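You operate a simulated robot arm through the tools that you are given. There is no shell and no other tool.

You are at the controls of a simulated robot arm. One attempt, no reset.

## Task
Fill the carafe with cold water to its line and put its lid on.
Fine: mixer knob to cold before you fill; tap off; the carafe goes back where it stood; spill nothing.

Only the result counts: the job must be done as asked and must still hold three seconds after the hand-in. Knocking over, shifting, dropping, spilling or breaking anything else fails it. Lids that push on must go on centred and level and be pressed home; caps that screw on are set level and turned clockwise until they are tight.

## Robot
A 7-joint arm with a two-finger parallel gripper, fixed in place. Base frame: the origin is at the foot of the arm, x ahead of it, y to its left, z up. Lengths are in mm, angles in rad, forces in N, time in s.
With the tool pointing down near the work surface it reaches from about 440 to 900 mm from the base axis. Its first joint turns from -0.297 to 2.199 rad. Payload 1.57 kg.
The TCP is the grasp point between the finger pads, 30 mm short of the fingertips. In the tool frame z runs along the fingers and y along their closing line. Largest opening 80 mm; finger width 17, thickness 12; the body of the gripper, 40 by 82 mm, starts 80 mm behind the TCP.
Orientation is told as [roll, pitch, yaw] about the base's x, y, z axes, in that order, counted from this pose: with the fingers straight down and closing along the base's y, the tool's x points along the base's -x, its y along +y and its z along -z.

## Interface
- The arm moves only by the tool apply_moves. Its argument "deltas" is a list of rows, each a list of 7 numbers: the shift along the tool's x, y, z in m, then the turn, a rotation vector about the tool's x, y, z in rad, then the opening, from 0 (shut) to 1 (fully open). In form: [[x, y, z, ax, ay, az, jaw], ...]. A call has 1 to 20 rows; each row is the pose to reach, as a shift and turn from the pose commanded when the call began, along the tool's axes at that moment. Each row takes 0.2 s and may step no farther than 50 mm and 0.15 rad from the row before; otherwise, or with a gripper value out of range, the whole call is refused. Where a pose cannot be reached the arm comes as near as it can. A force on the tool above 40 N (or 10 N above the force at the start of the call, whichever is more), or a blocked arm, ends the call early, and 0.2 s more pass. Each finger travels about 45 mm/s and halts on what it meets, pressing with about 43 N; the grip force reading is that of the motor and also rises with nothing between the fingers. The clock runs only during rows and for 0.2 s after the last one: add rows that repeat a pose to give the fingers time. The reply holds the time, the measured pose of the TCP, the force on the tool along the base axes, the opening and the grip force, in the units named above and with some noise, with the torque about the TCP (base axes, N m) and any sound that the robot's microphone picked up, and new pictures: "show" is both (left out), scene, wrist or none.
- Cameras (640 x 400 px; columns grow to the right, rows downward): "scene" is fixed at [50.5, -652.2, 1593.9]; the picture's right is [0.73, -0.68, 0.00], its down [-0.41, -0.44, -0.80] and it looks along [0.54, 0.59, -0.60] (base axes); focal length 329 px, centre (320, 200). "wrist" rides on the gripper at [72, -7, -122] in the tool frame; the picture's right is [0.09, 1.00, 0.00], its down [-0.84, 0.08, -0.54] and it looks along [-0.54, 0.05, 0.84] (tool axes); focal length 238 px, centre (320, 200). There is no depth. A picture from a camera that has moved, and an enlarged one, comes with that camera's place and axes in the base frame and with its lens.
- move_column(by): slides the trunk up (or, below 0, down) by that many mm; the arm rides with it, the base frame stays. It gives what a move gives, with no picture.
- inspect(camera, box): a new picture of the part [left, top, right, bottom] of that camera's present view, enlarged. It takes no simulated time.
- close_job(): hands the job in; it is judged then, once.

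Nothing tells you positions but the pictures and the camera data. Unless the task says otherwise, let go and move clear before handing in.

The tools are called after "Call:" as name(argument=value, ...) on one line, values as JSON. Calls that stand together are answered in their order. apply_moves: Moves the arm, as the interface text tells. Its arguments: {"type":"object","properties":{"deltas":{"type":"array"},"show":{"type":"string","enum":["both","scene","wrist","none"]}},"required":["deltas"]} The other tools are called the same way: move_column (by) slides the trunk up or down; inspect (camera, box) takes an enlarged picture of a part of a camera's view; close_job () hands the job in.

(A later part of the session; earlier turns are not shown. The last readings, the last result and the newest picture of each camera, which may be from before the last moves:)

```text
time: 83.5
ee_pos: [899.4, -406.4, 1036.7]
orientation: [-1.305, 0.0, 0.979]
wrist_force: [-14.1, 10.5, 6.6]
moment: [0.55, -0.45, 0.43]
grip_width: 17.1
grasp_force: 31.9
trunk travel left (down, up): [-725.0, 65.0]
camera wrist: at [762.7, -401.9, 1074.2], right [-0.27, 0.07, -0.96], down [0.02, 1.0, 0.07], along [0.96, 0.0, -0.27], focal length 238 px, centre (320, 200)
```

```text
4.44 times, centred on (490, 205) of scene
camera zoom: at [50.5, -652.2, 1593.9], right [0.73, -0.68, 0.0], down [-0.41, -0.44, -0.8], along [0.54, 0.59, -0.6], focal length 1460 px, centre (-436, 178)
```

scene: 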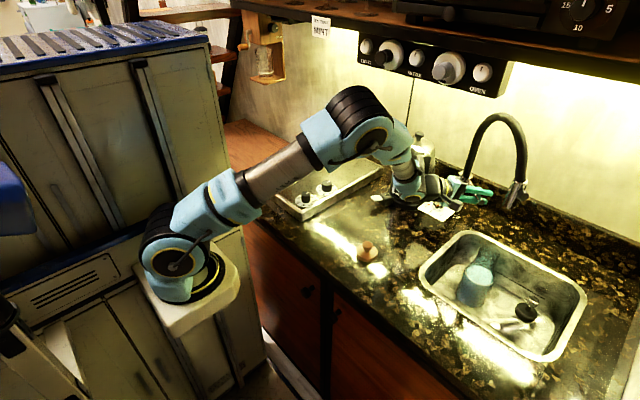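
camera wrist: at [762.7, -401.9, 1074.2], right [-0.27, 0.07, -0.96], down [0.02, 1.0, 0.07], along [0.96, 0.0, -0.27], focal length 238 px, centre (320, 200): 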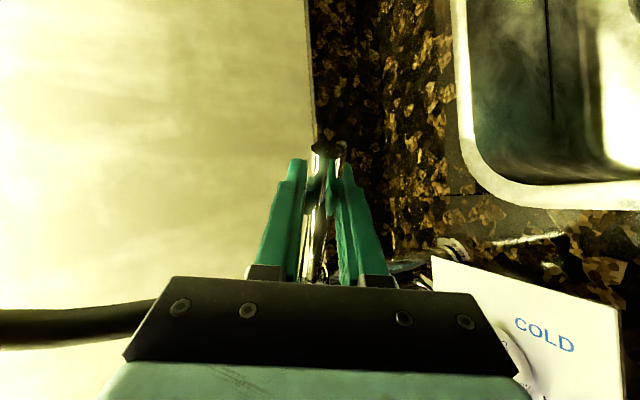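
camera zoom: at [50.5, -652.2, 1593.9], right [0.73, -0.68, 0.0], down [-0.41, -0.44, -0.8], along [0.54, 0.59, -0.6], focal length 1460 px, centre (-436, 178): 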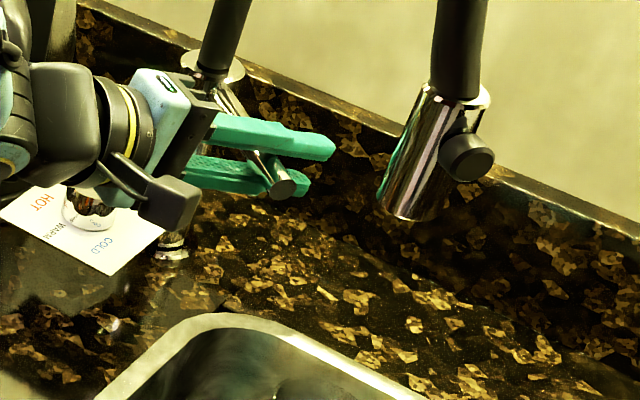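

Flow has stopped with the lever back at its stop. Now a close look at level versus ring.

Call:
inspect(camera="scene", box=[478, 250, 508, 290])

Call:
inspect(camera="scene", box=[478, 270, 508, 290])

Call:
inspect(camera="scene", box=[478, 250, 508, 270])

```text
10.00 times, centred on (493, 270) of scene
camera zoom: at [50.5, -652.2, 1593.9], right [0.73, -0.68, 0.0], down [-0.41, -0.44, -0.8], along [0.54, 0.59, -0.6], focal length 3286 px, centre (-1410, -500)
```

zoom: 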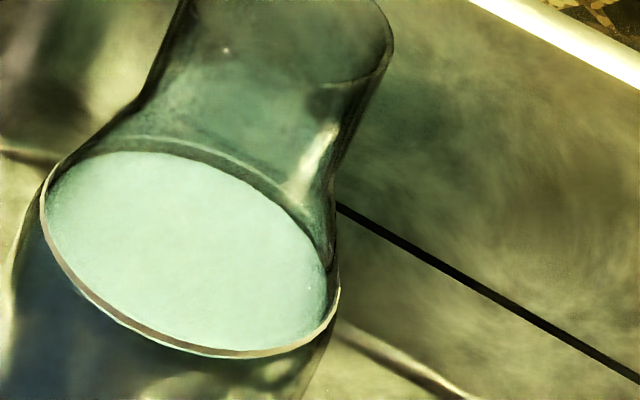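

```text
16.00 times, centred on (493, 280) of scene
camera zoom: at [50.5, -652.2, 1593.9], right [0.73, -0.68, 0.0], down [-0.41, -0.44, -0.8], along [0.54, 0.59, -0.6], focal length 5258 px, centre (-2448, -1080)
```

zoom: 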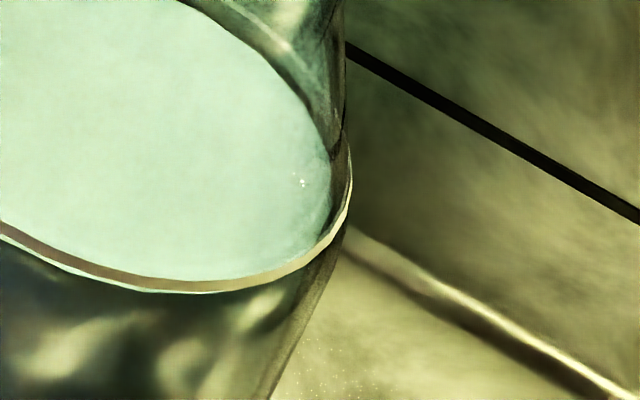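

```text
16.00 times, centred on (493, 260) of scene
camera zoom: at [50.5, -652.2, 1593.9], right [0.73, -0.68, 0.0], down [-0.41, -0.44, -0.8], along [0.54, 0.59, -0.6], focal length 5258 px, centre (-2448, -760)
```

zoom: 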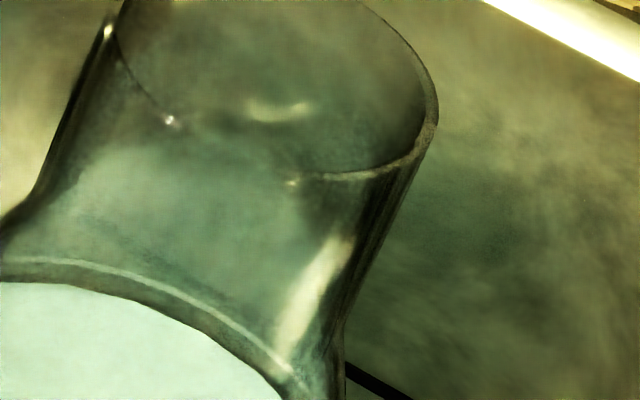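

The water sits roughly 3–4 mm under the ring. I'll give a short open-and-shut pulse with the lever to top it up.

Call:
apply_moves(deltas=[[-0.0018, 0.0025, -0.0093, 0, 0, 0, 0.1], [-0.0035, 0.005, -0.0186, 0, 0, 0, 0.1], [-0.0018, 0.0025, -0.0093, 0, 0, 0, 0.1], [0, 0, 0, 0, 0, 0, 0.1], [0, 0, 0, 0, 0, 0, 0.1]], show="scene")

Call:
inspect(camera="scene", box=[478, 250, 508, 290])

Call:
inspect(camera="scene", box=[478, 270, 508, 290])

```text
time: 84.7
ee_pos: [897.6, -407.6, 1036.3]
orientation: [-1.304, 0.001, 0.977]
wrist_force: [-18.5, 9.7, 1.3]
moment: [0.48, -0.48, 0.42]
grip_width: 16.9
grasp_force: 31.7
trunk travel left (down, up): [-725.0, 65.0]
```

scene: 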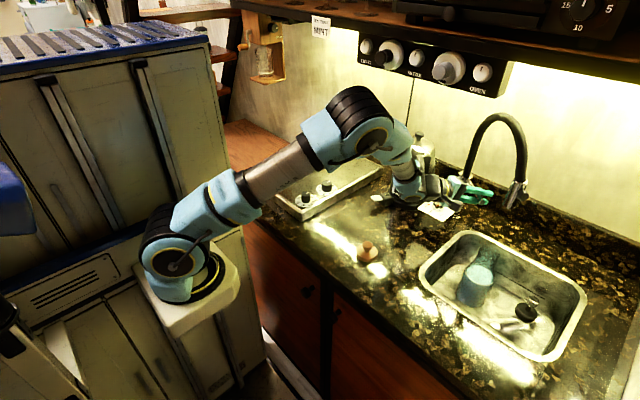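

```text
10.00 times, centred on (493, 270) of scene
camera zoom: at [50.5, -652.2, 1593.9], right [0.73, -0.68, 0.0], down [-0.41, -0.44, -0.8], along [0.54, 0.59, -0.6], focal length 3286 px, centre (-1410, -500)
```

zoom: 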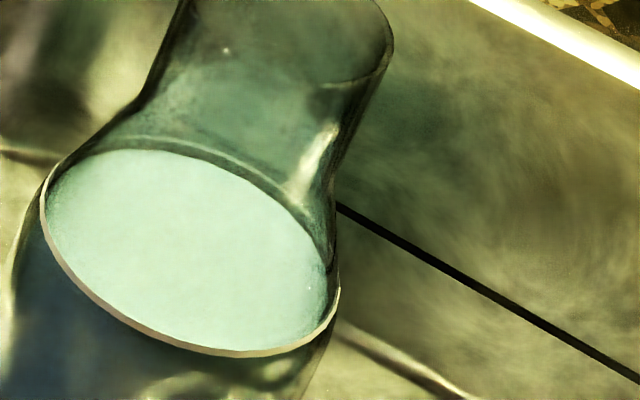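

```text
16.00 times, centred on (493, 280) of scene
camera zoom: at [50.5, -652.2, 1593.9], right [0.73, -0.68, 0.0], down [-0.41, -0.44, -0.8], along [0.54, 0.59, -0.6], focal length 5258 px, centre (-2448, -1080)
```

zoom: 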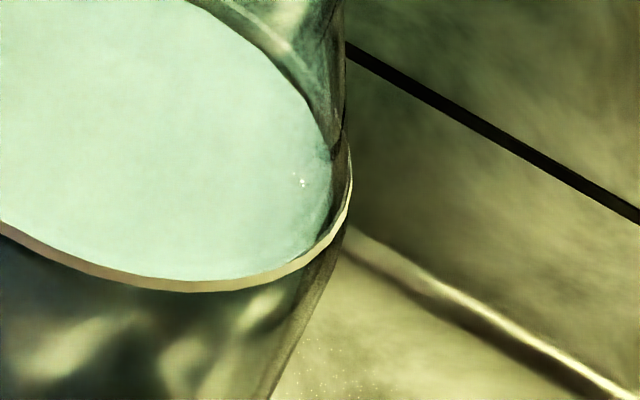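

The pulse added just over 1 mm and the flow is off again. I'll look at the far edge closely, then give another pulse.

Call:
inspect(camera="scene", box=[482, 252, 498, 264])

Call:
inspect(camera="scene", box=[480, 274, 500, 289])

```text
16.00 times, centred on (490, 258) of scene
camera zoom: at [50.5, -652.2, 1593.9], right [0.73, -0.68, 0.0], down [-0.41, -0.44, -0.8], along [0.54, 0.59, -0.6], focal length 5258 px, centre (-2400, -728)
```

zoom: 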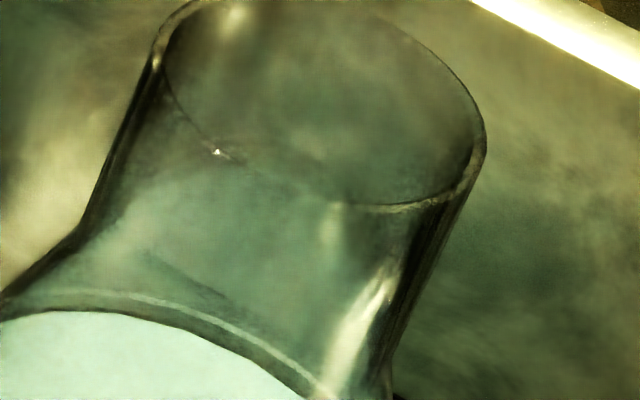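

```text
16.00 times, centred on (490, 282) of scene
camera zoom: at [50.5, -652.2, 1593.9], right [0.73, -0.68, 0.0], down [-0.41, -0.44, -0.8], along [0.54, 0.59, -0.6], focal length 5258 px, centre (-2400, -1104)
```

zoom: 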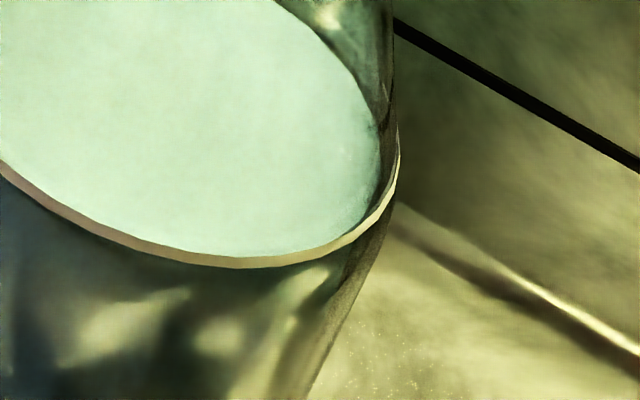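

Remaining gap ≈2 mm. Another pulse.

Call:
apply_moves(deltas=[[-0.0018, 0.0025, -0.0093, 0, 0, 0, 0.1], [-0.0035, 0.005, -0.0186, 0, 0, 0, 0.1], [-0.0018, 0.0025, -0.0093, 0, 0, 0, 0.1], [0, 0, 0, 0, 0, 0, 0.1], [0, 0, 0, 0, 0, 0, 0.1]], show="none")

Call:
inspect(camera="scene", box=[482, 252, 498, 264])

Call:
inspect(camera="scene", box=[478, 250, 508, 290])

Call:
inspect(camera="scene", box=[450, 160, 530, 250])

```text
time: 85.9
ee_pos: [898.6, -406.9, 1034.9]
orientation: [-1.306, -0.001, 0.977]
wrist_force: [-17.4, 8.0, 0.4]
moment: [0.48, -0.53, 0.41]
grip_width: 16.9
grasp_force: 31.9
trunk travel left (down, up): [-725.0, 65.0]
```

```text
16.00 times, centred on (490, 258) of scene
camera zoom: at [50.5, -652.2, 1593.9], right [0.73, -0.68, 0.0], down [-0.41, -0.44, -0.8], along [0.54, 0.59, -0.6], focal length 5258 px, centre (-2400, -728)
```

zoom: 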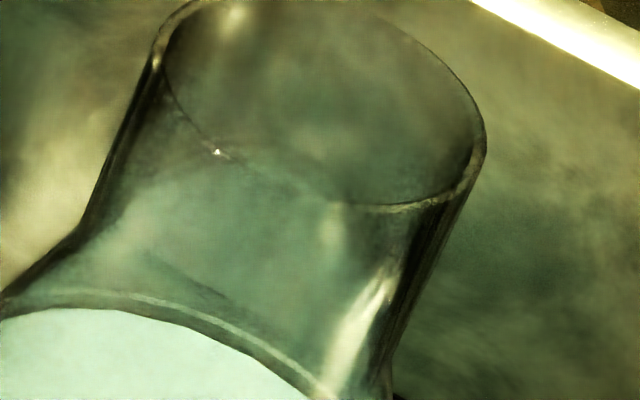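

```text
10.00 times, centred on (493, 270) of scene
camera zoom: at [50.5, -652.2, 1593.9], right [0.73, -0.68, 0.0], down [-0.41, -0.44, -0.8], along [0.54, 0.59, -0.6], focal length 3286 px, centre (-1410, -500)
```

zoom: 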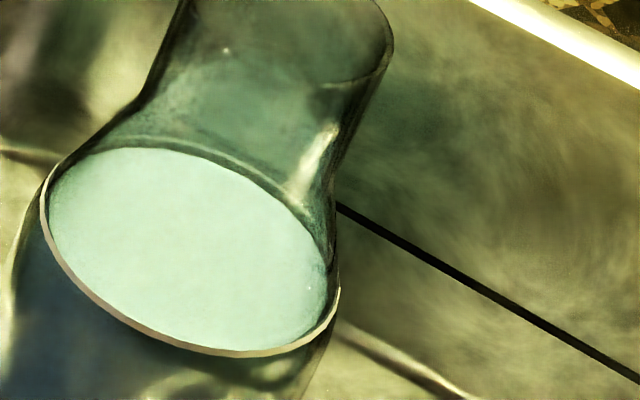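

```text
4.44 times, centred on (490, 205) of scene
camera zoom: at [50.5, -652.2, 1593.9], right [0.73, -0.68, 0.0], down [-0.41, -0.44, -0.8], along [0.54, 0.59, -0.6], focal length 1460 px, centre (-436, 178)
```

zoom: 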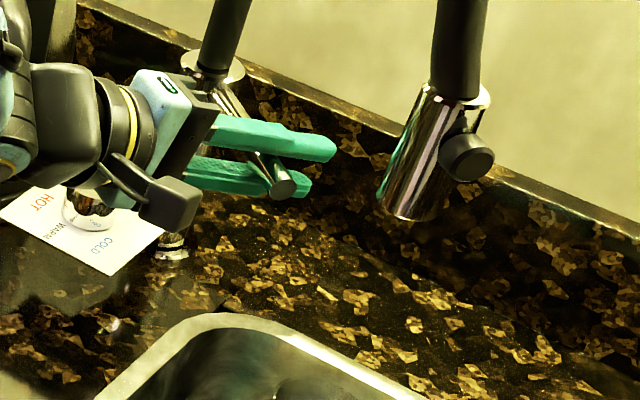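

Call:
apply_moves(deltas=[[-0.0018, 0.0025, -0.0093, 0, 0, 0, 0.1], [-0.0035, 0.005, -0.0186, 0, 0, 0, 0.1], [-0.0018, 0.0025, -0.0093, 0, 0, 0, 0.1], [0, 0, 0, 0, 0, 0, 0.1], [0, 0, 0, 0, 0, 0, 0.1]], show="none")

Call:
inspect(camera="scene", box=[482, 252, 498, 264])

Call:
inspect(camera="scene", box=[480, 274, 500, 289])

```text
time: 87.1
ee_pos: [901.1, -407.4, 1035.4]
orientation: [-1.306, 0.002, 0.978]
wrist_force: [-4.9, 5.2, -4.3]
moment: [0.16, -0.25, 0.06]
grip_width: 17.3
grasp_force: 17.4
trunk travel left (down, up): [-725.0, 65.0]
```

```text
16.00 times, centred on (490, 258) of scene
camera zoom: at [50.5, -652.2, 1593.9], right [0.73, -0.68, 0.0], down [-0.41, -0.44, -0.8], along [0.54, 0.59, -0.6], focal length 5258 px, centre (-2400, -728)
```

zoom: 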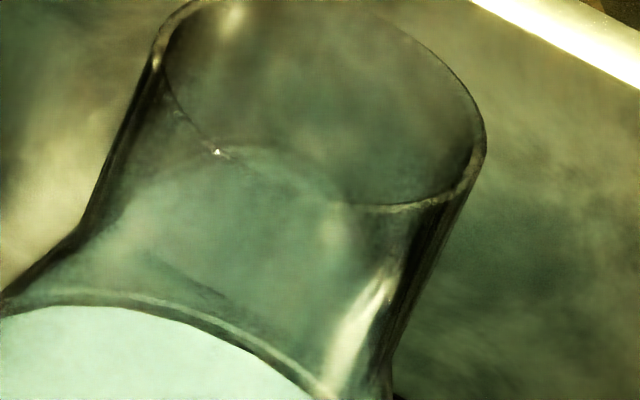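

```text
16.00 times, centred on (490, 282) of scene
camera zoom: at [50.5, -652.2, 1593.9], right [0.73, -0.68, 0.0], down [-0.41, -0.44, -0.8], along [0.54, 0.59, -0.6], focal length 5258 px, centre (-2400, -1104)
```

zoom: 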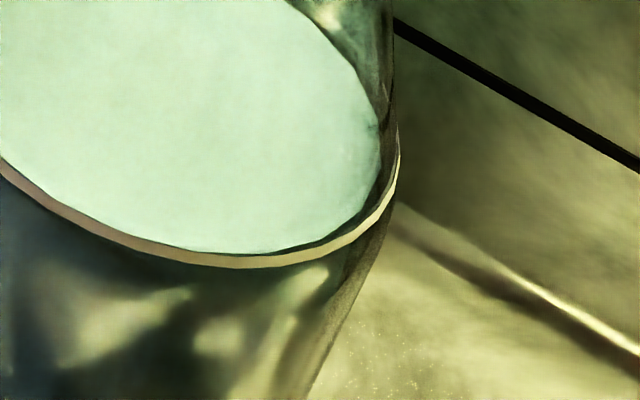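

The water now meets the ring all round (within about 1 mm). Let me verify the flow is off and how the lever and grip look, since the grip reading changed.

Call:
apply_moves(deltas=[[0, 0, 0, 0, 0, 0, 0.1], [0, 0, 0, 0, 0, 0, 0.1]], show="both")

Call:
inspect(camera="scene", box=[450, 160, 530, 250])

Call:
inspect(camera="wrist", box=[240, 100, 400, 290])

Call:
inspect(camera="scene", box=[478, 250, 508, 290])

```text
time: 87.7
ee_pos: [900.2, -407.6, 1035.6]
orientation: [-1.307, 0.001, 0.978]
wrist_force: [-4.2, 7.9, -8.8]
moment: [0.39, -0.54, 0.23]
grip_width: 16.9
grasp_force: 32.6
trunk travel left (down, up): [-725.0, 65.0]
camera wrist: at [763.5, -402.8, 1073.7], right [-0.27, 0.07, -0.96], down [0.02, 1.0, 0.07], along [0.96, 0.0, -0.27], focal length 238 px, centre (320, 200)
```

scene: 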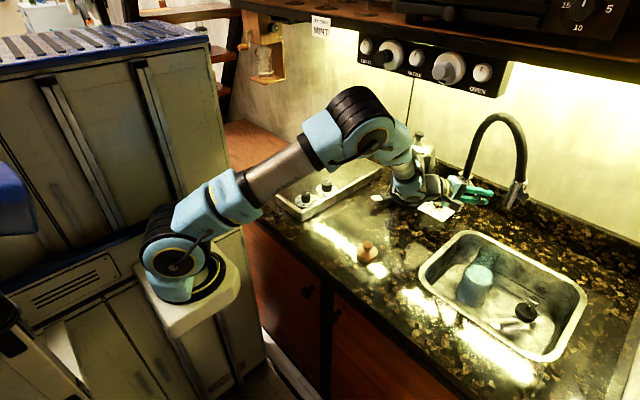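
wrist: 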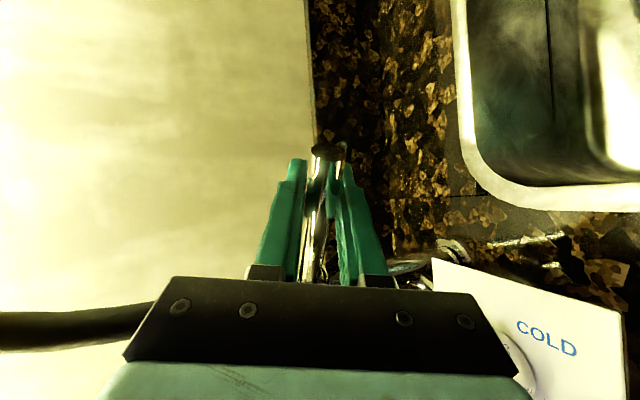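

```text
4.44 times, centred on (490, 205) of scene
camera zoom: at [50.5, -652.2, 1593.9], right [0.73, -0.68, 0.0], down [-0.41, -0.44, -0.8], along [0.54, 0.59, -0.6], focal length 1460 px, centre (-436, 178)
```

zoom: 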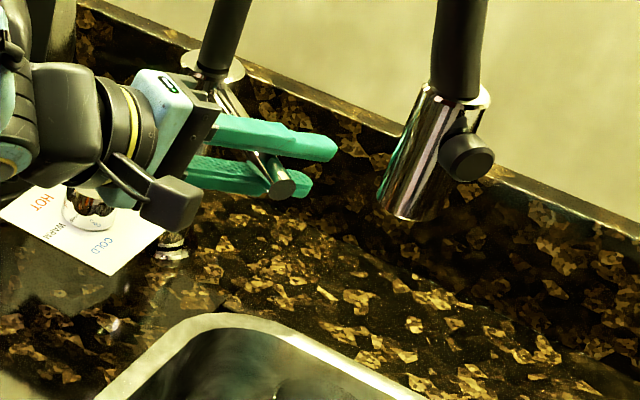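

```text
2.11 times, centred on (320, 195) of wrist
camera zoom: at [763.5, -402.8, 1073.7], right [-0.27, 0.07, -0.96], down [0.02, 1.0, 0.07], along [0.96, 0.0, -0.27], focal length 502 px, centre (320, 210)
```

zoom: 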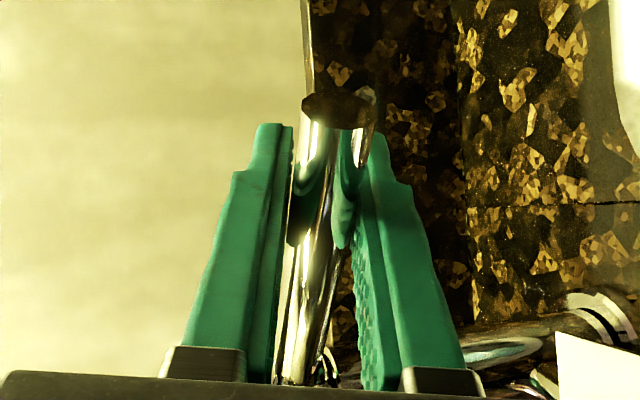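

```text
10.00 times, centred on (493, 270) of scene
camera zoom: at [50.5, -652.2, 1593.9], right [0.73, -0.68, 0.0], down [-0.41, -0.44, -0.8], along [0.54, 0.59, -0.6], focal length 3286 px, centre (-1410, -500)
```

zoom: 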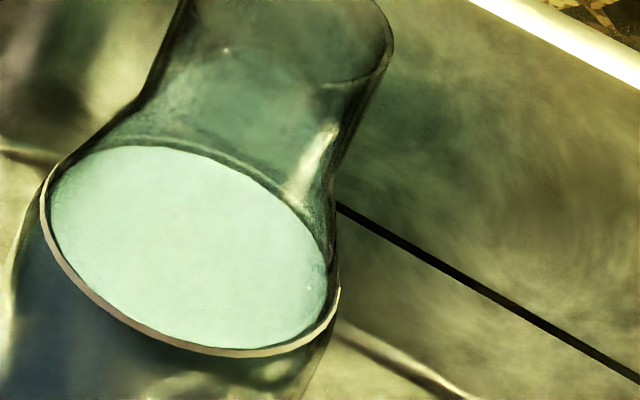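

Flow is off, lever at its stop, and the level sits on the ring within about half a millimetre. I'll open the fingers and withdraw straight back from the lever.

Call:
apply_moves(deltas=[[0, 0, 0, 0, 0, 0, 0.3], [0, 0, 0, 0, 0, 0, 0.45], [0, 0, 0, 0, 0, 0, 0.56], [0, 0, 0, 0, 0, 0, 0.56]], show="wrist")

Call:
inspect(camera="wrist", box=[240, 100, 400, 290])

```text
time: 88.7
ee_pos: [899.0, -409.5, 1036.2]
orientation: [-1.307, 0.001, 0.976]
wrist_force: [-0.3, -0.4, 0.3]
moment: [-0.02, 0.01, 0.0]
grip_width: 44.9
grasp_force: 0.1
trunk travel left (down, up): [-725.0, 65.0]
camera wrist: at [763.3, -403.8, 1074.4], right [-0.27, 0.07, -0.96], down [0.02, 1.0, 0.07], along [0.96, 0.0, -0.27], focal length 238 px, centre (320, 200)
```

wrist: 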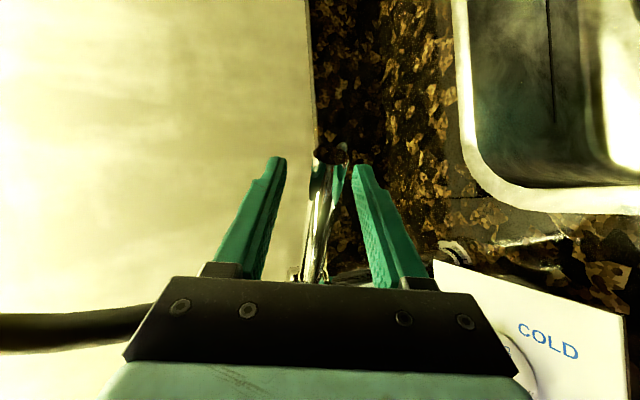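

```text
2.11 times, centred on (320, 195) of wrist
camera zoom: at [763.3, -403.8, 1074.4], right [-0.27, 0.07, -0.96], down [0.02, 1.0, 0.07], along [0.96, 0.0, -0.27], focal length 502 px, centre (320, 210)
```

zoom: 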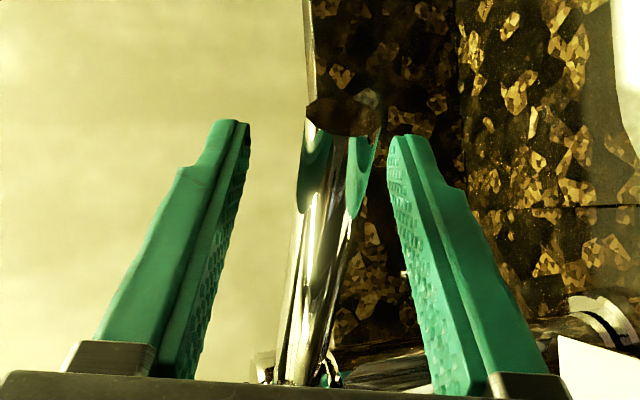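

Call:
apply_moves(deltas=[[0, 0, -0.02, 0, 0, 0, 0.56], [0, 0, -0.05, 0, 0, 0, 0.56], [0, 0, -0.09, 0, 0, 0, 0.56], [0, 0, -0.13, 0, 0, 0, 0.56], [0, 0, -0.16, 0, 0, 0, 0.56], [0, 0, -0.16, 0, 0, 0, 0.56]], show="both")

Call:
inspect(camera="scene", box=[440, 150, 560, 310])

Call:
inspect(camera="wrist", box=[380, 0, 640, 160])

```text
time: 90.1
ee_pos: [772.7, -322.6, 1078.1]
orientation: [-1.306, 0.0, 0.975]
wrist_force: [-0.3, 0.6, -0.1]
moment: [0.0, -0.02, 0.0]
grip_width: 45.0
grasp_force: 0.1
trunk travel left (down, up): [-725.0, 65.0]
camera wrist: at [635.4, -317.3, 1116.1], right [-0.27, 0.07, -0.96], down [0.02, 1.0, 0.07], along [0.96, 0.0, -0.27], focal length 238 px, centre (320, 200)
```

scene: 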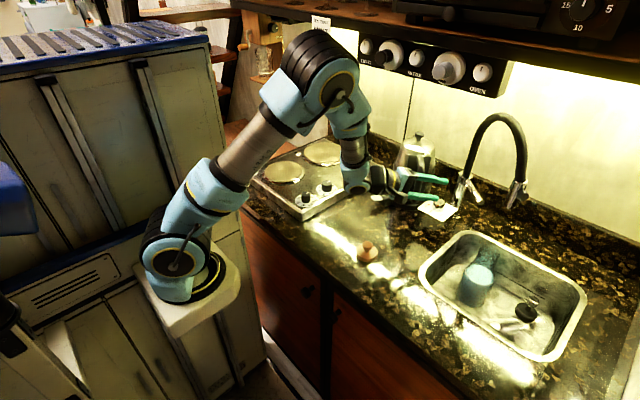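
wrist: 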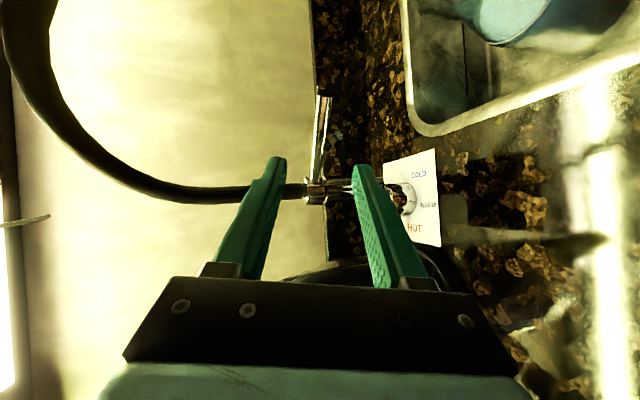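

```text
2.50 times, centred on (500, 230) of scene
camera zoom: at [50.5, -652.2, 1593.9], right [0.73, -0.68, 0.0], down [-0.41, -0.44, -0.8], along [0.54, 0.59, -0.6], focal length 822 px, centre (-130, 125)
```

zoom: 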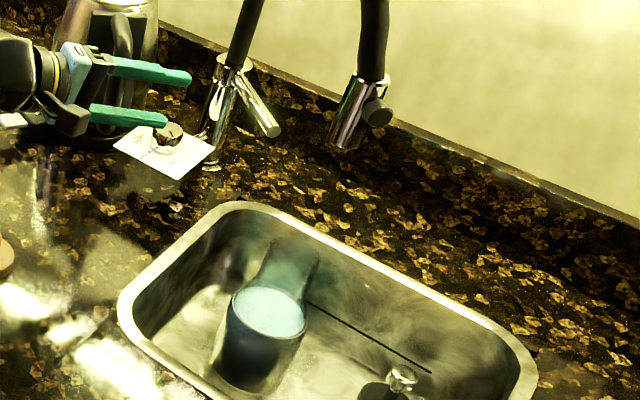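

```text
2.46 times, centred on (510, 80) of wrist
camera zoom: at [635.4, -317.3, 1116.1], right [-0.27, 0.07, -0.96], down [0.02, 1.0, 0.07], along [0.96, 0.0, -0.27], focal length 587 px, centre (-148, 495)
```

zoom: 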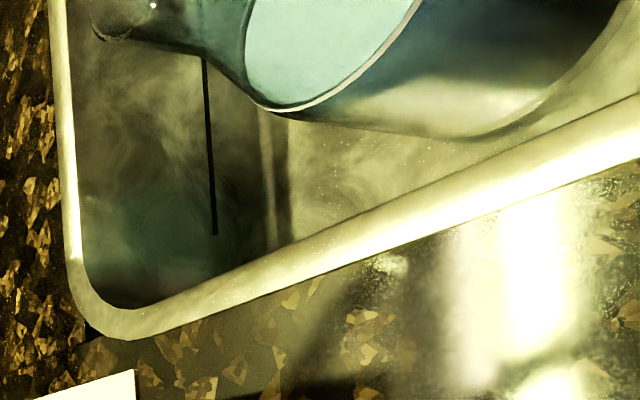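

The tap is shut, the mixer still at COLD, and from this angle too the water edge coincides with the ring. I'll now undo the wrist roll and return to the pose behind the carafe's neck.

Call:
apply_moves(deltas=[[0, 0, 0, 0, 0, 0.14, 0.7], [0, 0, 0, 0, 0, 0.28, 0.8], [0, 0, 0, 0, 0, 0.42, 0.9], [0, 0, 0, 0, 0, 0.56, 1], [0, 0, 0, 0, 0, 0.7, 1], [0, 0, 0, 0, 0, 0.84, 1], [0, 0, 0, 0, 0, 0.98, 1], [0, 0, 0, 0, 0, 1.12, 1], [0, 0, 0, 0, 0, 1.26, 1], [0, 0, 0, 0, 0, 1.4, 1], [0, 0, 0, 0, 0, 1.5, 1], [0, 0, 0, 0, 0, 1.5708, 1]], show="none")

Call:
apply_moves(deltas=[[0.0097, -0.017, 0.0089, 0.045, 0.075, 0.0245, 1], [0.0193, -0.0341, 0.0177, 0.09, 0.15, 0.049, 1], [0.029, -0.0511, 0.0266, 0.135, 0.225, 0.0735, 1], [0.0387, -0.0681, 0.0354, 0.18, 0.3, 0.098, 1], [0.0483, -0.0852, 0.0443, 0.225, 0.375, 0.1225, 1], [0.058, -0.1022, 0.0531, 0.27, 0.45, 0.147, 1], [0.058, -0.1022, 0.0531, 0.27, 0.45, 0.147, 1]], show="both")

Call:
inspect(camera="wrist", box=[200, 20, 440, 280])

```text
time: 92.7
ee_pos: [770.6, -321.2, 1076.7]
orientation: [0.005, -1.307, -0.6]
wrist_force: [0.3, -0.2, 0.6]
moment: [0.0, 0.02, 0.0]
grip_width: 79.8
grasp_force: 0.1
trunk travel left (down, up): [-725.0, 65.0]
```

```text
time: 94.3
ee_pos: [744.2, -426.1, 1008.1]
orientation: [0.003, -0.852, -0.901]
wrist_force: [0.9, 0.6, -0.3]
moment: [0.01, 0.0, -0.02]
grip_width: 79.9
grasp_force: 0.1
trunk travel left (down, up): [-725.0, 65.0]
camera wrist: at [652.3, -322.2, 1034.7], right [0.74, 0.67, -0.07], down [0.15, -0.07, 0.99], along [0.65, -0.74, -0.15], focal length 238 px, centre (320, 200)
```

scene: 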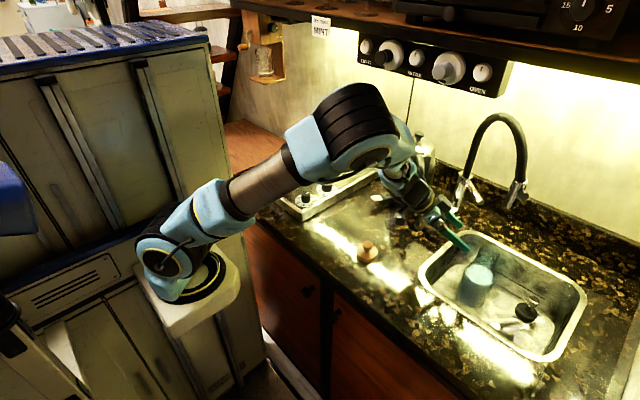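
wrist: 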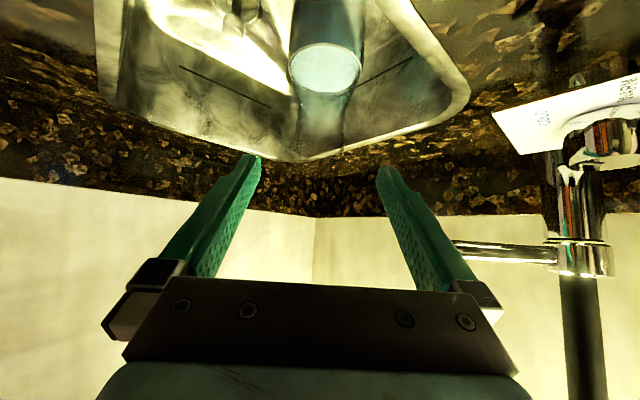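

```text
1.54 times, centred on (320, 150) of wrist
camera zoom: at [652.3, -322.2, 1034.7], right [0.74, 0.67, -0.07], down [0.15, -0.07, 0.99], along [0.65, -0.74, -0.15], focal length 367 px, centre (320, 277)
```

zoom: 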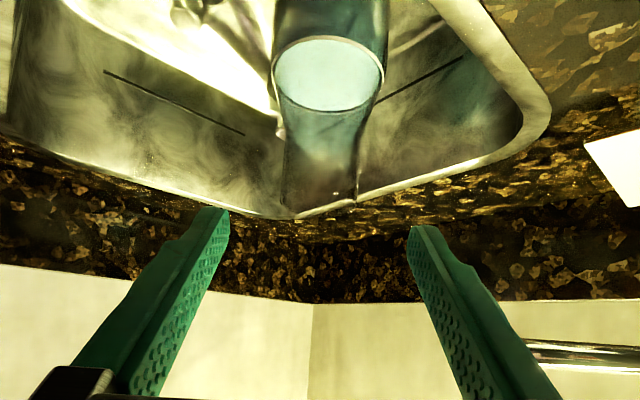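

Call:
apply_moves(deltas=[[-0.0004, 0.0001, 0.03, 0, 0, 0, 1], [-0.0007, 0.0003, 0.06, 0, 0, 0, 1], [-0.001, 0.0004, 0.085, 0, 0, 0, 1], [-0.001, 0.0004, 0.105, 0, 0, 0, 1], [-0.001, 0.0004, 0.105, 0, 0, 0, 1]], show="wrist")

Call:
inspect(camera="wrist", box=[200, 20, 440, 280])

Call:
inspect(camera="scene", box=[450, 205, 530, 305])

```text
time: 95.5
ee_pos: [794.7, -488.1, 938.7]
orientation: [0.004, -0.853, -0.902]
wrist_force: [-0.8, -0.5, 0.4]
moment: [0.02, 0.01, 0.02]
grip_width: 80.1
grasp_force: 0.1
trunk travel left (down, up): [-725.0, 65.0]
camera wrist: at [702.7, -384.9, 965.8], right [0.74, 0.67, -0.07], down [0.15, -0.06, 0.99], along [0.65, -0.74, -0.15], focal length 238 px, centre (320, 200)
```

wrist: 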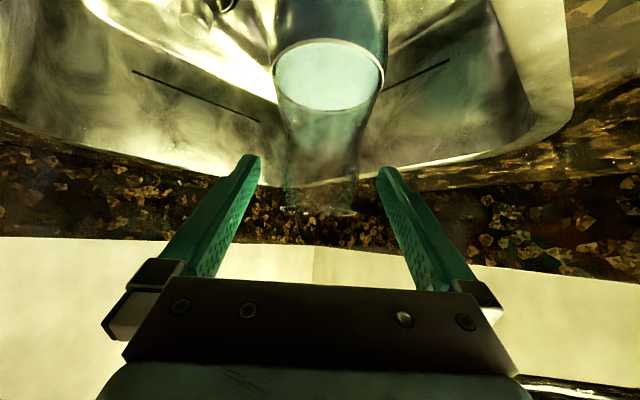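

```text
1.54 times, centred on (320, 150) of wrist
camera zoom: at [702.7, -384.9, 965.8], right [0.74, 0.67, -0.07], down [0.15, -0.06, 0.99], along [0.65, -0.74, -0.15], focal length 367 px, centre (320, 277)
```

zoom: 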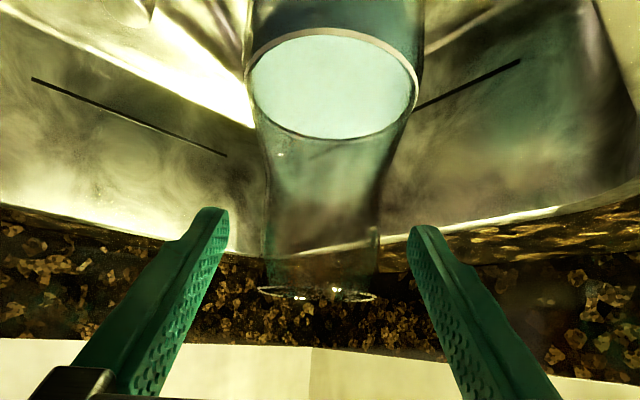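

```text
4.00 times, centred on (490, 255) of scene
camera zoom: at [50.5, -652.2, 1593.9], right [0.73, -0.68, 0.0], down [-0.41, -0.44, -0.8], along [0.54, 0.59, -0.6], focal length 1314 px, centre (-360, -20)
```

zoom: 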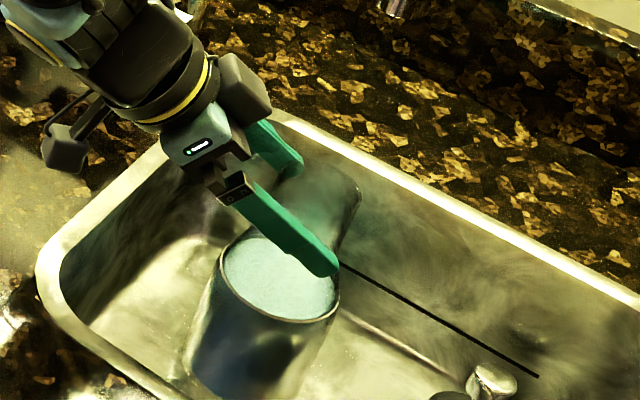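

Aligned. I'll advance the last 25 mm and grip the neck.

Call:
apply_moves(deltas=[[0, 0, 0.013, 0, 0, 0, 1], [0, 0, 0.0255, 0, 0, 0, 1], [0, 0, 0.0255, 0, 0, 0, 1]], show="none")

Call:
apply_moves(deltas=[[0, 0, 0, 0, 0, 0, 0.85], [0, 0, 0, 0, 0, 0, 0.72], [0, 0, 0, 0, 0, 0, 0.65], [0, 0, 0, 0, 0, 0, 0.55], [0, 0, 0, 0, 0, 0, 0.45], [0, 0, 0, 0, 0, 0, 0.4]], show="wrist")

Call:
inspect(camera="wrist", box=[200, 20, 440, 280])

```text
time: 96.3
ee_pos: [806.2, -504.3, 923.3]
orientation: [0.004, -0.854, -0.903]
wrist_force: [0.1, 0.3, 0.1]
moment: [-0.02, 0.04, -0.03]
grip_width: 80.1
grasp_force: 0.1
trunk travel left (down, up): [-725.0, 65.0]
```

```text
time: 97.7
ee_pos: [807.2, -503.0, 923.3]
orientation: [0.004, -0.853, -0.902]
wrist_force: [1.8, 0.8, 0.7]
moment: [0.02, 0.01, 0.01]
grip_width: 50.5
grasp_force: 39.9
trunk travel left (down, up): [-725.0, 65.0]
camera wrist: at [714.5, -399.4, 949.3], right [0.74, 0.67, -0.07], down [0.15, -0.06, 0.99], along [0.65, -0.74, -0.15], focal length 238 px, centre (320, 200)
```

wrist: 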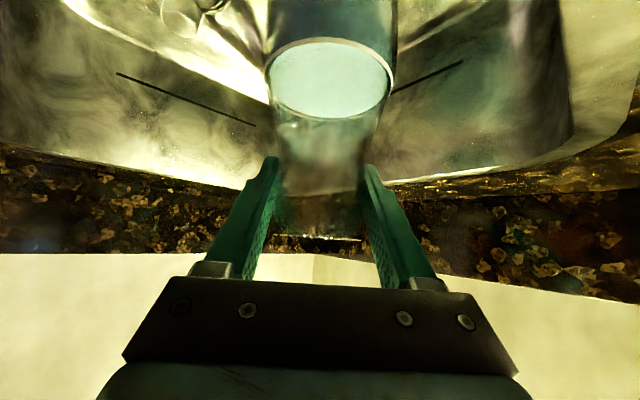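

```text
1.54 times, centred on (320, 150) of wrist
camera zoom: at [714.5, -399.4, 949.3], right [0.74, 0.67, -0.07], down [0.15, -0.06, 0.99], along [0.65, -0.74, -0.15], focal length 367 px, centre (320, 277)
```

zoom: 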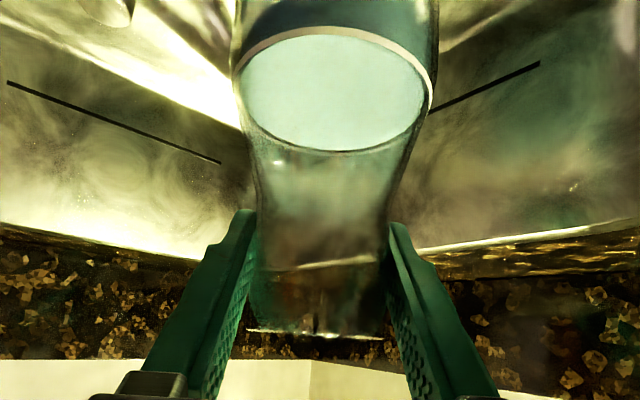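

Gripped cleanly. Gentle test lift of 5 mm with the filled carafe.

Call:
apply_moves(deltas=[[-0.0008, 0, -0.0007, 0, 0, 0, 0.35], [-0.0019, 0, -0.0017, 0, 0, 0, 0.35], [-0.0038, 0, -0.0033, 0, 0, 0, 0.35], [-0.0038, 0, -0.0033, 0, 0, 0, 0.35]], show="wrist")

Call:
inspect(camera="scene", box=[450, 205, 530, 305])

```text
time: 98.7
ee_pos: [805.1, -504.9, 927.5]
orientation: [0.003, -0.852, -0.901]
wrist_force: [-0.3, 0.0, -9.2]
moment: [0.0, 0.01, 0.02]
grip_width: 50.4
grasp_force: 43.2
trunk travel left (down, up): [-725.0, 65.0]
camera wrist: at [714.5, -400.0, 953.2], right [0.74, 0.67, -0.07], down [0.15, -0.07, 0.99], along [0.65, -0.74, -0.15], focal length 238 px, centre (320, 200)
```

wrist: 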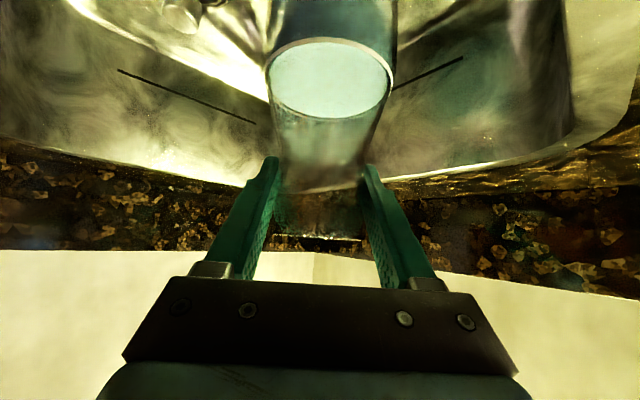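

```text
4.00 times, centred on (490, 255) of scene
camera zoom: at [50.5, -652.2, 1593.9], right [0.73, -0.68, 0.0], down [-0.41, -0.44, -0.8], along [0.54, 0.59, -0.6], focal length 1314 px, centre (-360, -20)
```

zoom: 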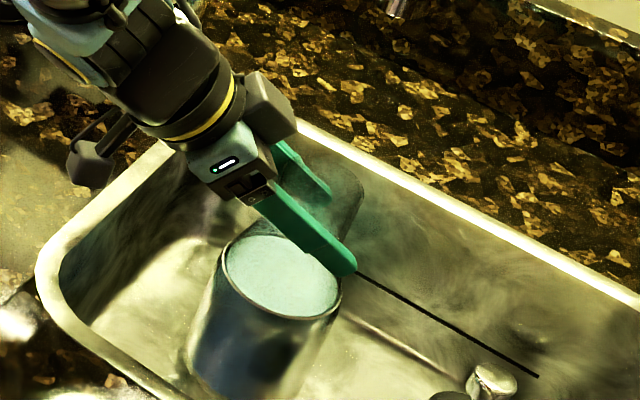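

Held firmly at ≈0.94 kg. I'll raise 20 mm and move smoothly back from under the outlet.

Call:
apply_moves(deltas=[[-0.005, 0, -0.0044, 0, 0, 0, 0.35], [-0.011, 0, -0.0097, 0, 0, 0, 0.35], [-0.015, 0, -0.0132, 0, 0, 0, 0.35], [-0.0125, -0.005, -0.0161, 0, 0, 0, 0.35], [-0.0087, -0.0125, -0.0204, 0, 0, 0, 0.35], [-0.0036, -0.0225, -0.0262, 0, 0, 0, 0.35], [0.0014, -0.0325, -0.0319, 0, 0, 0, 0.35], [0.0065, -0.0425, -0.0377, 0, 0, 0, 0.35], [0.0093, -0.048, -0.0408, 0, 0, 0, 0.35], [0.0103, -0.05, -0.042, 0, 0, 0, 0.35], [0.0103, -0.05, -0.042, 0, 0, 0, 0.35]], show="both")

Call:
inspect(camera="scene", box=[430, 170, 550, 310])

```text
time: 101.1
ee_pos: [743.3, -505.9, 947.3]
orientation: [0.004, -0.85, -0.901]
wrist_force: [0.0, -0.2, -8.5]
moment: [-0.01, -0.01, -0.01]
grip_width: 50.2
grasp_force: 42.6
trunk travel left (down, up): [-725.0, 65.0]
camera wrist: at [651.6, -401.1, 973.5], right [0.74, 0.67, -0.07], down [0.15, -0.06, 0.99], along [0.65, -0.74, -0.15], focal length 238 px, centre (320, 200)
```

scene: 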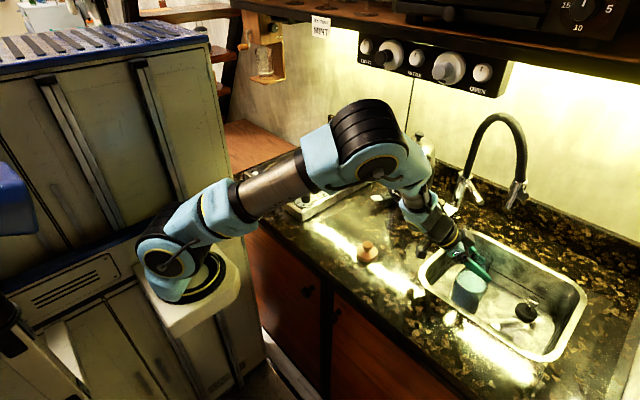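
wrist: 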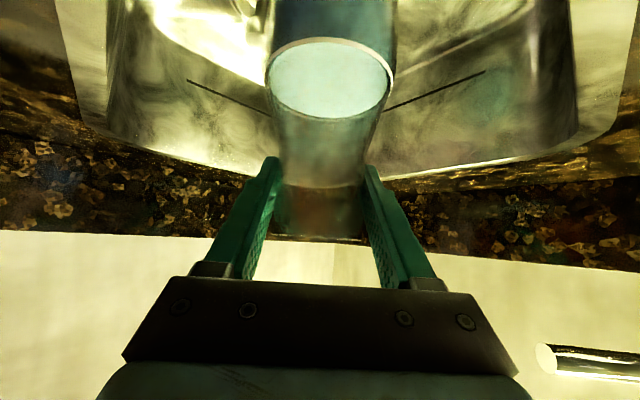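

```text
2.86 times, centred on (490, 240) of scene
camera zoom: at [50.5, -652.2, 1593.9], right [0.73, -0.68, 0.0], down [-0.41, -0.44, -0.8], along [0.54, 0.59, -0.6], focal length 939 px, centre (-166, 86)
```

zoom: 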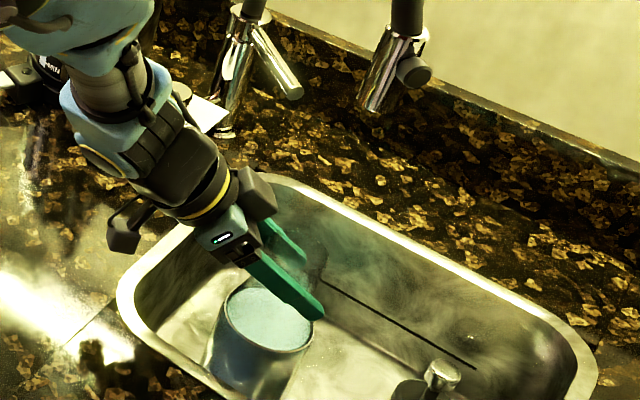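

Now raise it smoothly out of the sink, drifting slightly away from the outlet.

Call:
apply_moves(deltas=[[-0.0051, -0.0006, -0.0051, 0, 0, 0, 0.35], [-0.0154, -0.0018, -0.0154, 0, 0, 0, 0.35], [-0.0308, -0.0035, -0.0308, 0, 0, 0, 0.35], [-0.0462, -0.0053, -0.0462, 0, 0, 0, 0.35], [-0.0616, -0.007, -0.0616, 0, 0, 0, 0.35], [-0.077, -0.0088, -0.077, 0, 0, 0, 0.35], [-0.0904, -0.0103, -0.0904, 0, 0, 0, 0.35], [-0.0986, -0.0112, -0.0986, 0, 0, 0, 0.35], [-0.1027, -0.0117, -0.1027, 0, 0, 0, 0.35], [-0.1027, -0.0117, -0.1027, 0, 0, 0, 0.35]], show="both")

Call:
inspect(camera="scene", box=[430, 170, 550, 310])

```text
time: 103.3
ee_pos: [727.6, -505.9, 1091.7]
orientation: [0.003, -0.852, -0.901]
wrist_force: [-0.1, 0.1, -8.6]
moment: [-0.01, -0.02, 0.02]
grip_width: 50.4
grasp_force: 42.8
trunk travel left (down, up): [-725.0, 65.0]
camera wrist: at [636.3, -401.3, 1118.5], right [0.74, 0.67, -0.07], down [0.15, -0.06, 0.99], along [0.65, -0.74, -0.15], focal length 238 px, centre (320, 200)
```

scene: 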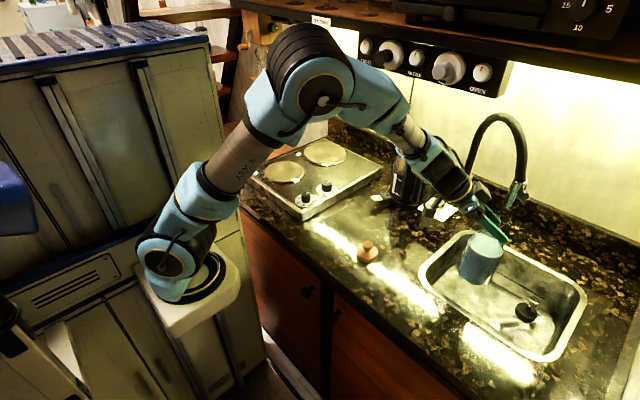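
wrist: 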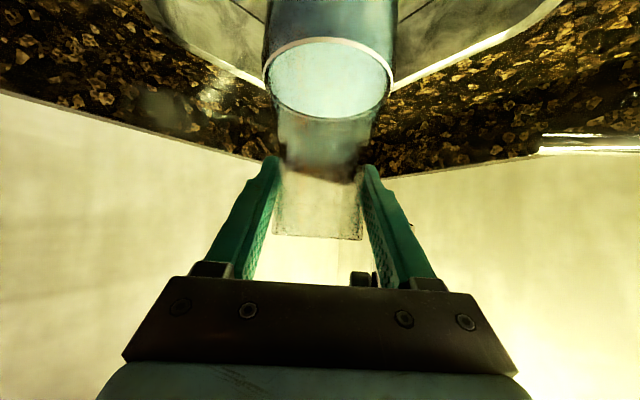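

```text
2.86 times, centred on (490, 240) of scene
camera zoom: at [50.5, -652.2, 1593.9], right [0.73, -0.68, 0.0], down [-0.41, -0.44, -0.8], along [0.54, 0.59, -0.6], focal length 939 px, centre (-166, 86)
```

zoom: 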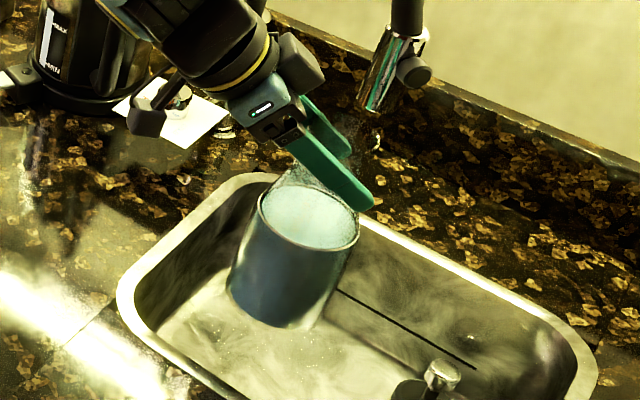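

Level and clear of the rim. Now carry it back smoothly above its original spot at about (559.5, -494).

Call:
apply_moves(deltas=[[0.0023, -0.0037, -0.0026, 0, 0, 0, 0.35], [0.0075, -0.0124, -0.0086, 0, 0, 0, 0.35], [0.015, -0.0248, -0.0171, 0, 0, 0, 0.35], [0.0233, -0.0384, -0.0265, 0, 0, 0, 0.35], [0.0316, -0.0521, -0.036, 0, 0, 0, 0.35], [0.0399, -0.0657, -0.0454, 0, 0, 0, 0.35], [0.0481, -0.0794, -0.0548, 0, 0, 0, 0.35], [0.0564, -0.093, -0.0642, 0, 0, 0, 0.35], [0.0639, -0.1054, -0.0728, 0, 0, 0, 0.35], [0.0699, -0.1153, -0.0796, 0, 0, 0, 0.35], [0.0737, -0.1215, -0.0839, 0, 0, 0, 0.35], [0.0752, -0.124, -0.0856, 0, 0, 0, 0.35], [0.0752, -0.124, -0.0856, 0, 0, 0, 0.35]], show="both")

Call:
inspect(camera="scene", box=[390, 210, 510, 340])

```text
time: 106.1
ee_pos: [559.7, -493.4, 1092.1]
orientation: [0.005, -0.853, -0.903]
wrist_force: [-0.1, 0.3, -8.8]
moment: [-0.01, -0.02, 0.01]
grip_width: 50.5
grasp_force: 42.9
trunk travel left (down, up): [-725.0, 65.0]
camera wrist: at [468.0, -388.6, 1118.1], right [0.74, 0.67, -0.07], down [0.15, -0.06, 0.99], along [0.65, -0.74, -0.15], focal length 238 px, centre (320, 200)
```

scene: 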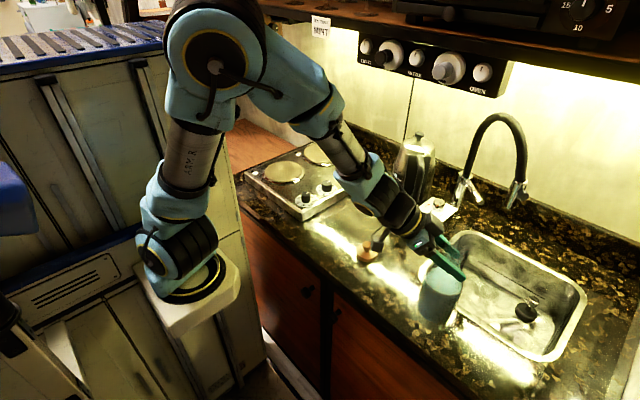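
wrist: 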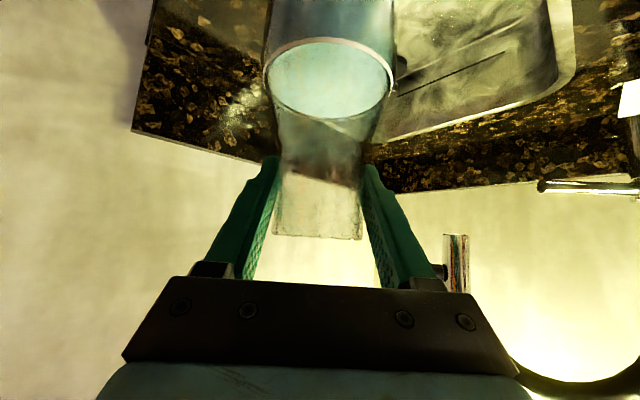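

```text
3.08 times, centred on (450, 275) of scene
camera zoom: at [50.5, -652.2, 1593.9], right [0.73, -0.68, 0.0], down [-0.41, -0.44, -0.8], along [0.54, 0.59, -0.6], focal length 1011 px, centre (-80, -31)
```

zoom: 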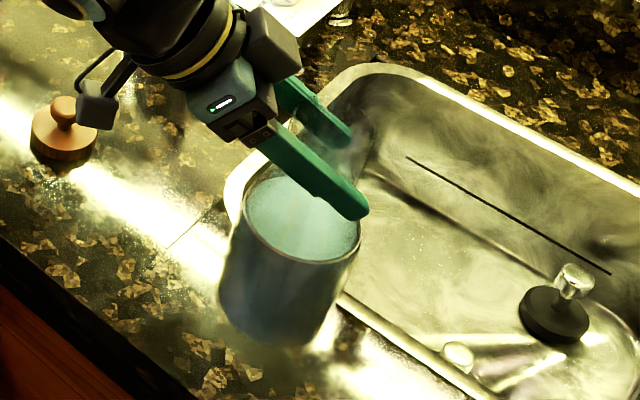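

Right above its original position. I'll lower most of the way, then approach contact in small steps.

Call:
apply_moves(deltas=[[0.003, 0, 0.0026, 0, 0, 0, 0.35], [0.009, 0, 0.0079, 0, 0, 0, 0.35], [0.015, 0, 0.0132, 0, 0, 0, 0.35], [0.0188, 0, 0.0165, 0, 0, 0, 0.35], [0.0188, 0, 0.0165, 0, 0, 0, 0.35]], show="none")

Call:
apply_moves(deltas=[[0.0011, 0, 0.001, 0, 0, 0, 0.35], [0.0015, 0, 0.0013, 0, 0, 0, 0.35]], show="none")

```text
time: 107.3
ee_pos: [560.1, -493.5, 1066.3]
orientation: [0.003, -0.851, -0.902]
wrist_force: [-0.5, -0.1, -9.8]
moment: [-0.01, 0.0, 0.03]
grip_width: 50.5
grasp_force: 42.9
trunk travel left (down, up): [-725.0, 65.0]
```

```text
time: 107.9
ee_pos: [559.8, -492.9, 1065.0]
orientation: [0.004, -0.855, -0.902]
wrist_force: [-0.1, 1.0, -8.5]
moment: [0.02, -0.01, 0.04]
grip_width: 50.3
grasp_force: 42.8
trunk travel left (down, up): [-725.0, 65.0]
```

Call:
apply_moves(deltas=[[0.0008, 0, 0.0007, 0, 0, 0, 0.35], [0.0011, 0, 0.001, 0, 0, 0, 0.35]], show="none")

```text
time: 108.5
ee_pos: [559.5, -492.5, 1063.0]
orientation: [0.001, -0.855, -0.9]
wrist_force: [-0.6, 0.5, -7.6]
moment: [-0.02, 0.05, -0.03]
grip_width: 50.5
grasp_force: 43.4
trunk travel left (down, up): [-725.0, 65.0]
```

Call:
apply_moves(deltas=[[0.0004, 0, 0.0003, 0, 0, 0, 0.35], [0.0008, 0, 0.0007, 0, 0, 0, 0.35]], show="none")

```text
time: 109.1
ee_pos: [559.6, -493.6, 1063.7]
orientation: [0.002, -0.855, -0.905]
wrist_force: [-1.8, 3.3, 2.6]
moment: [0.57, 0.76, -0.14]
grip_width: 50.5
grasp_force: 43.0
trunk travel left (down, up): [-725.0, 65.0]
```

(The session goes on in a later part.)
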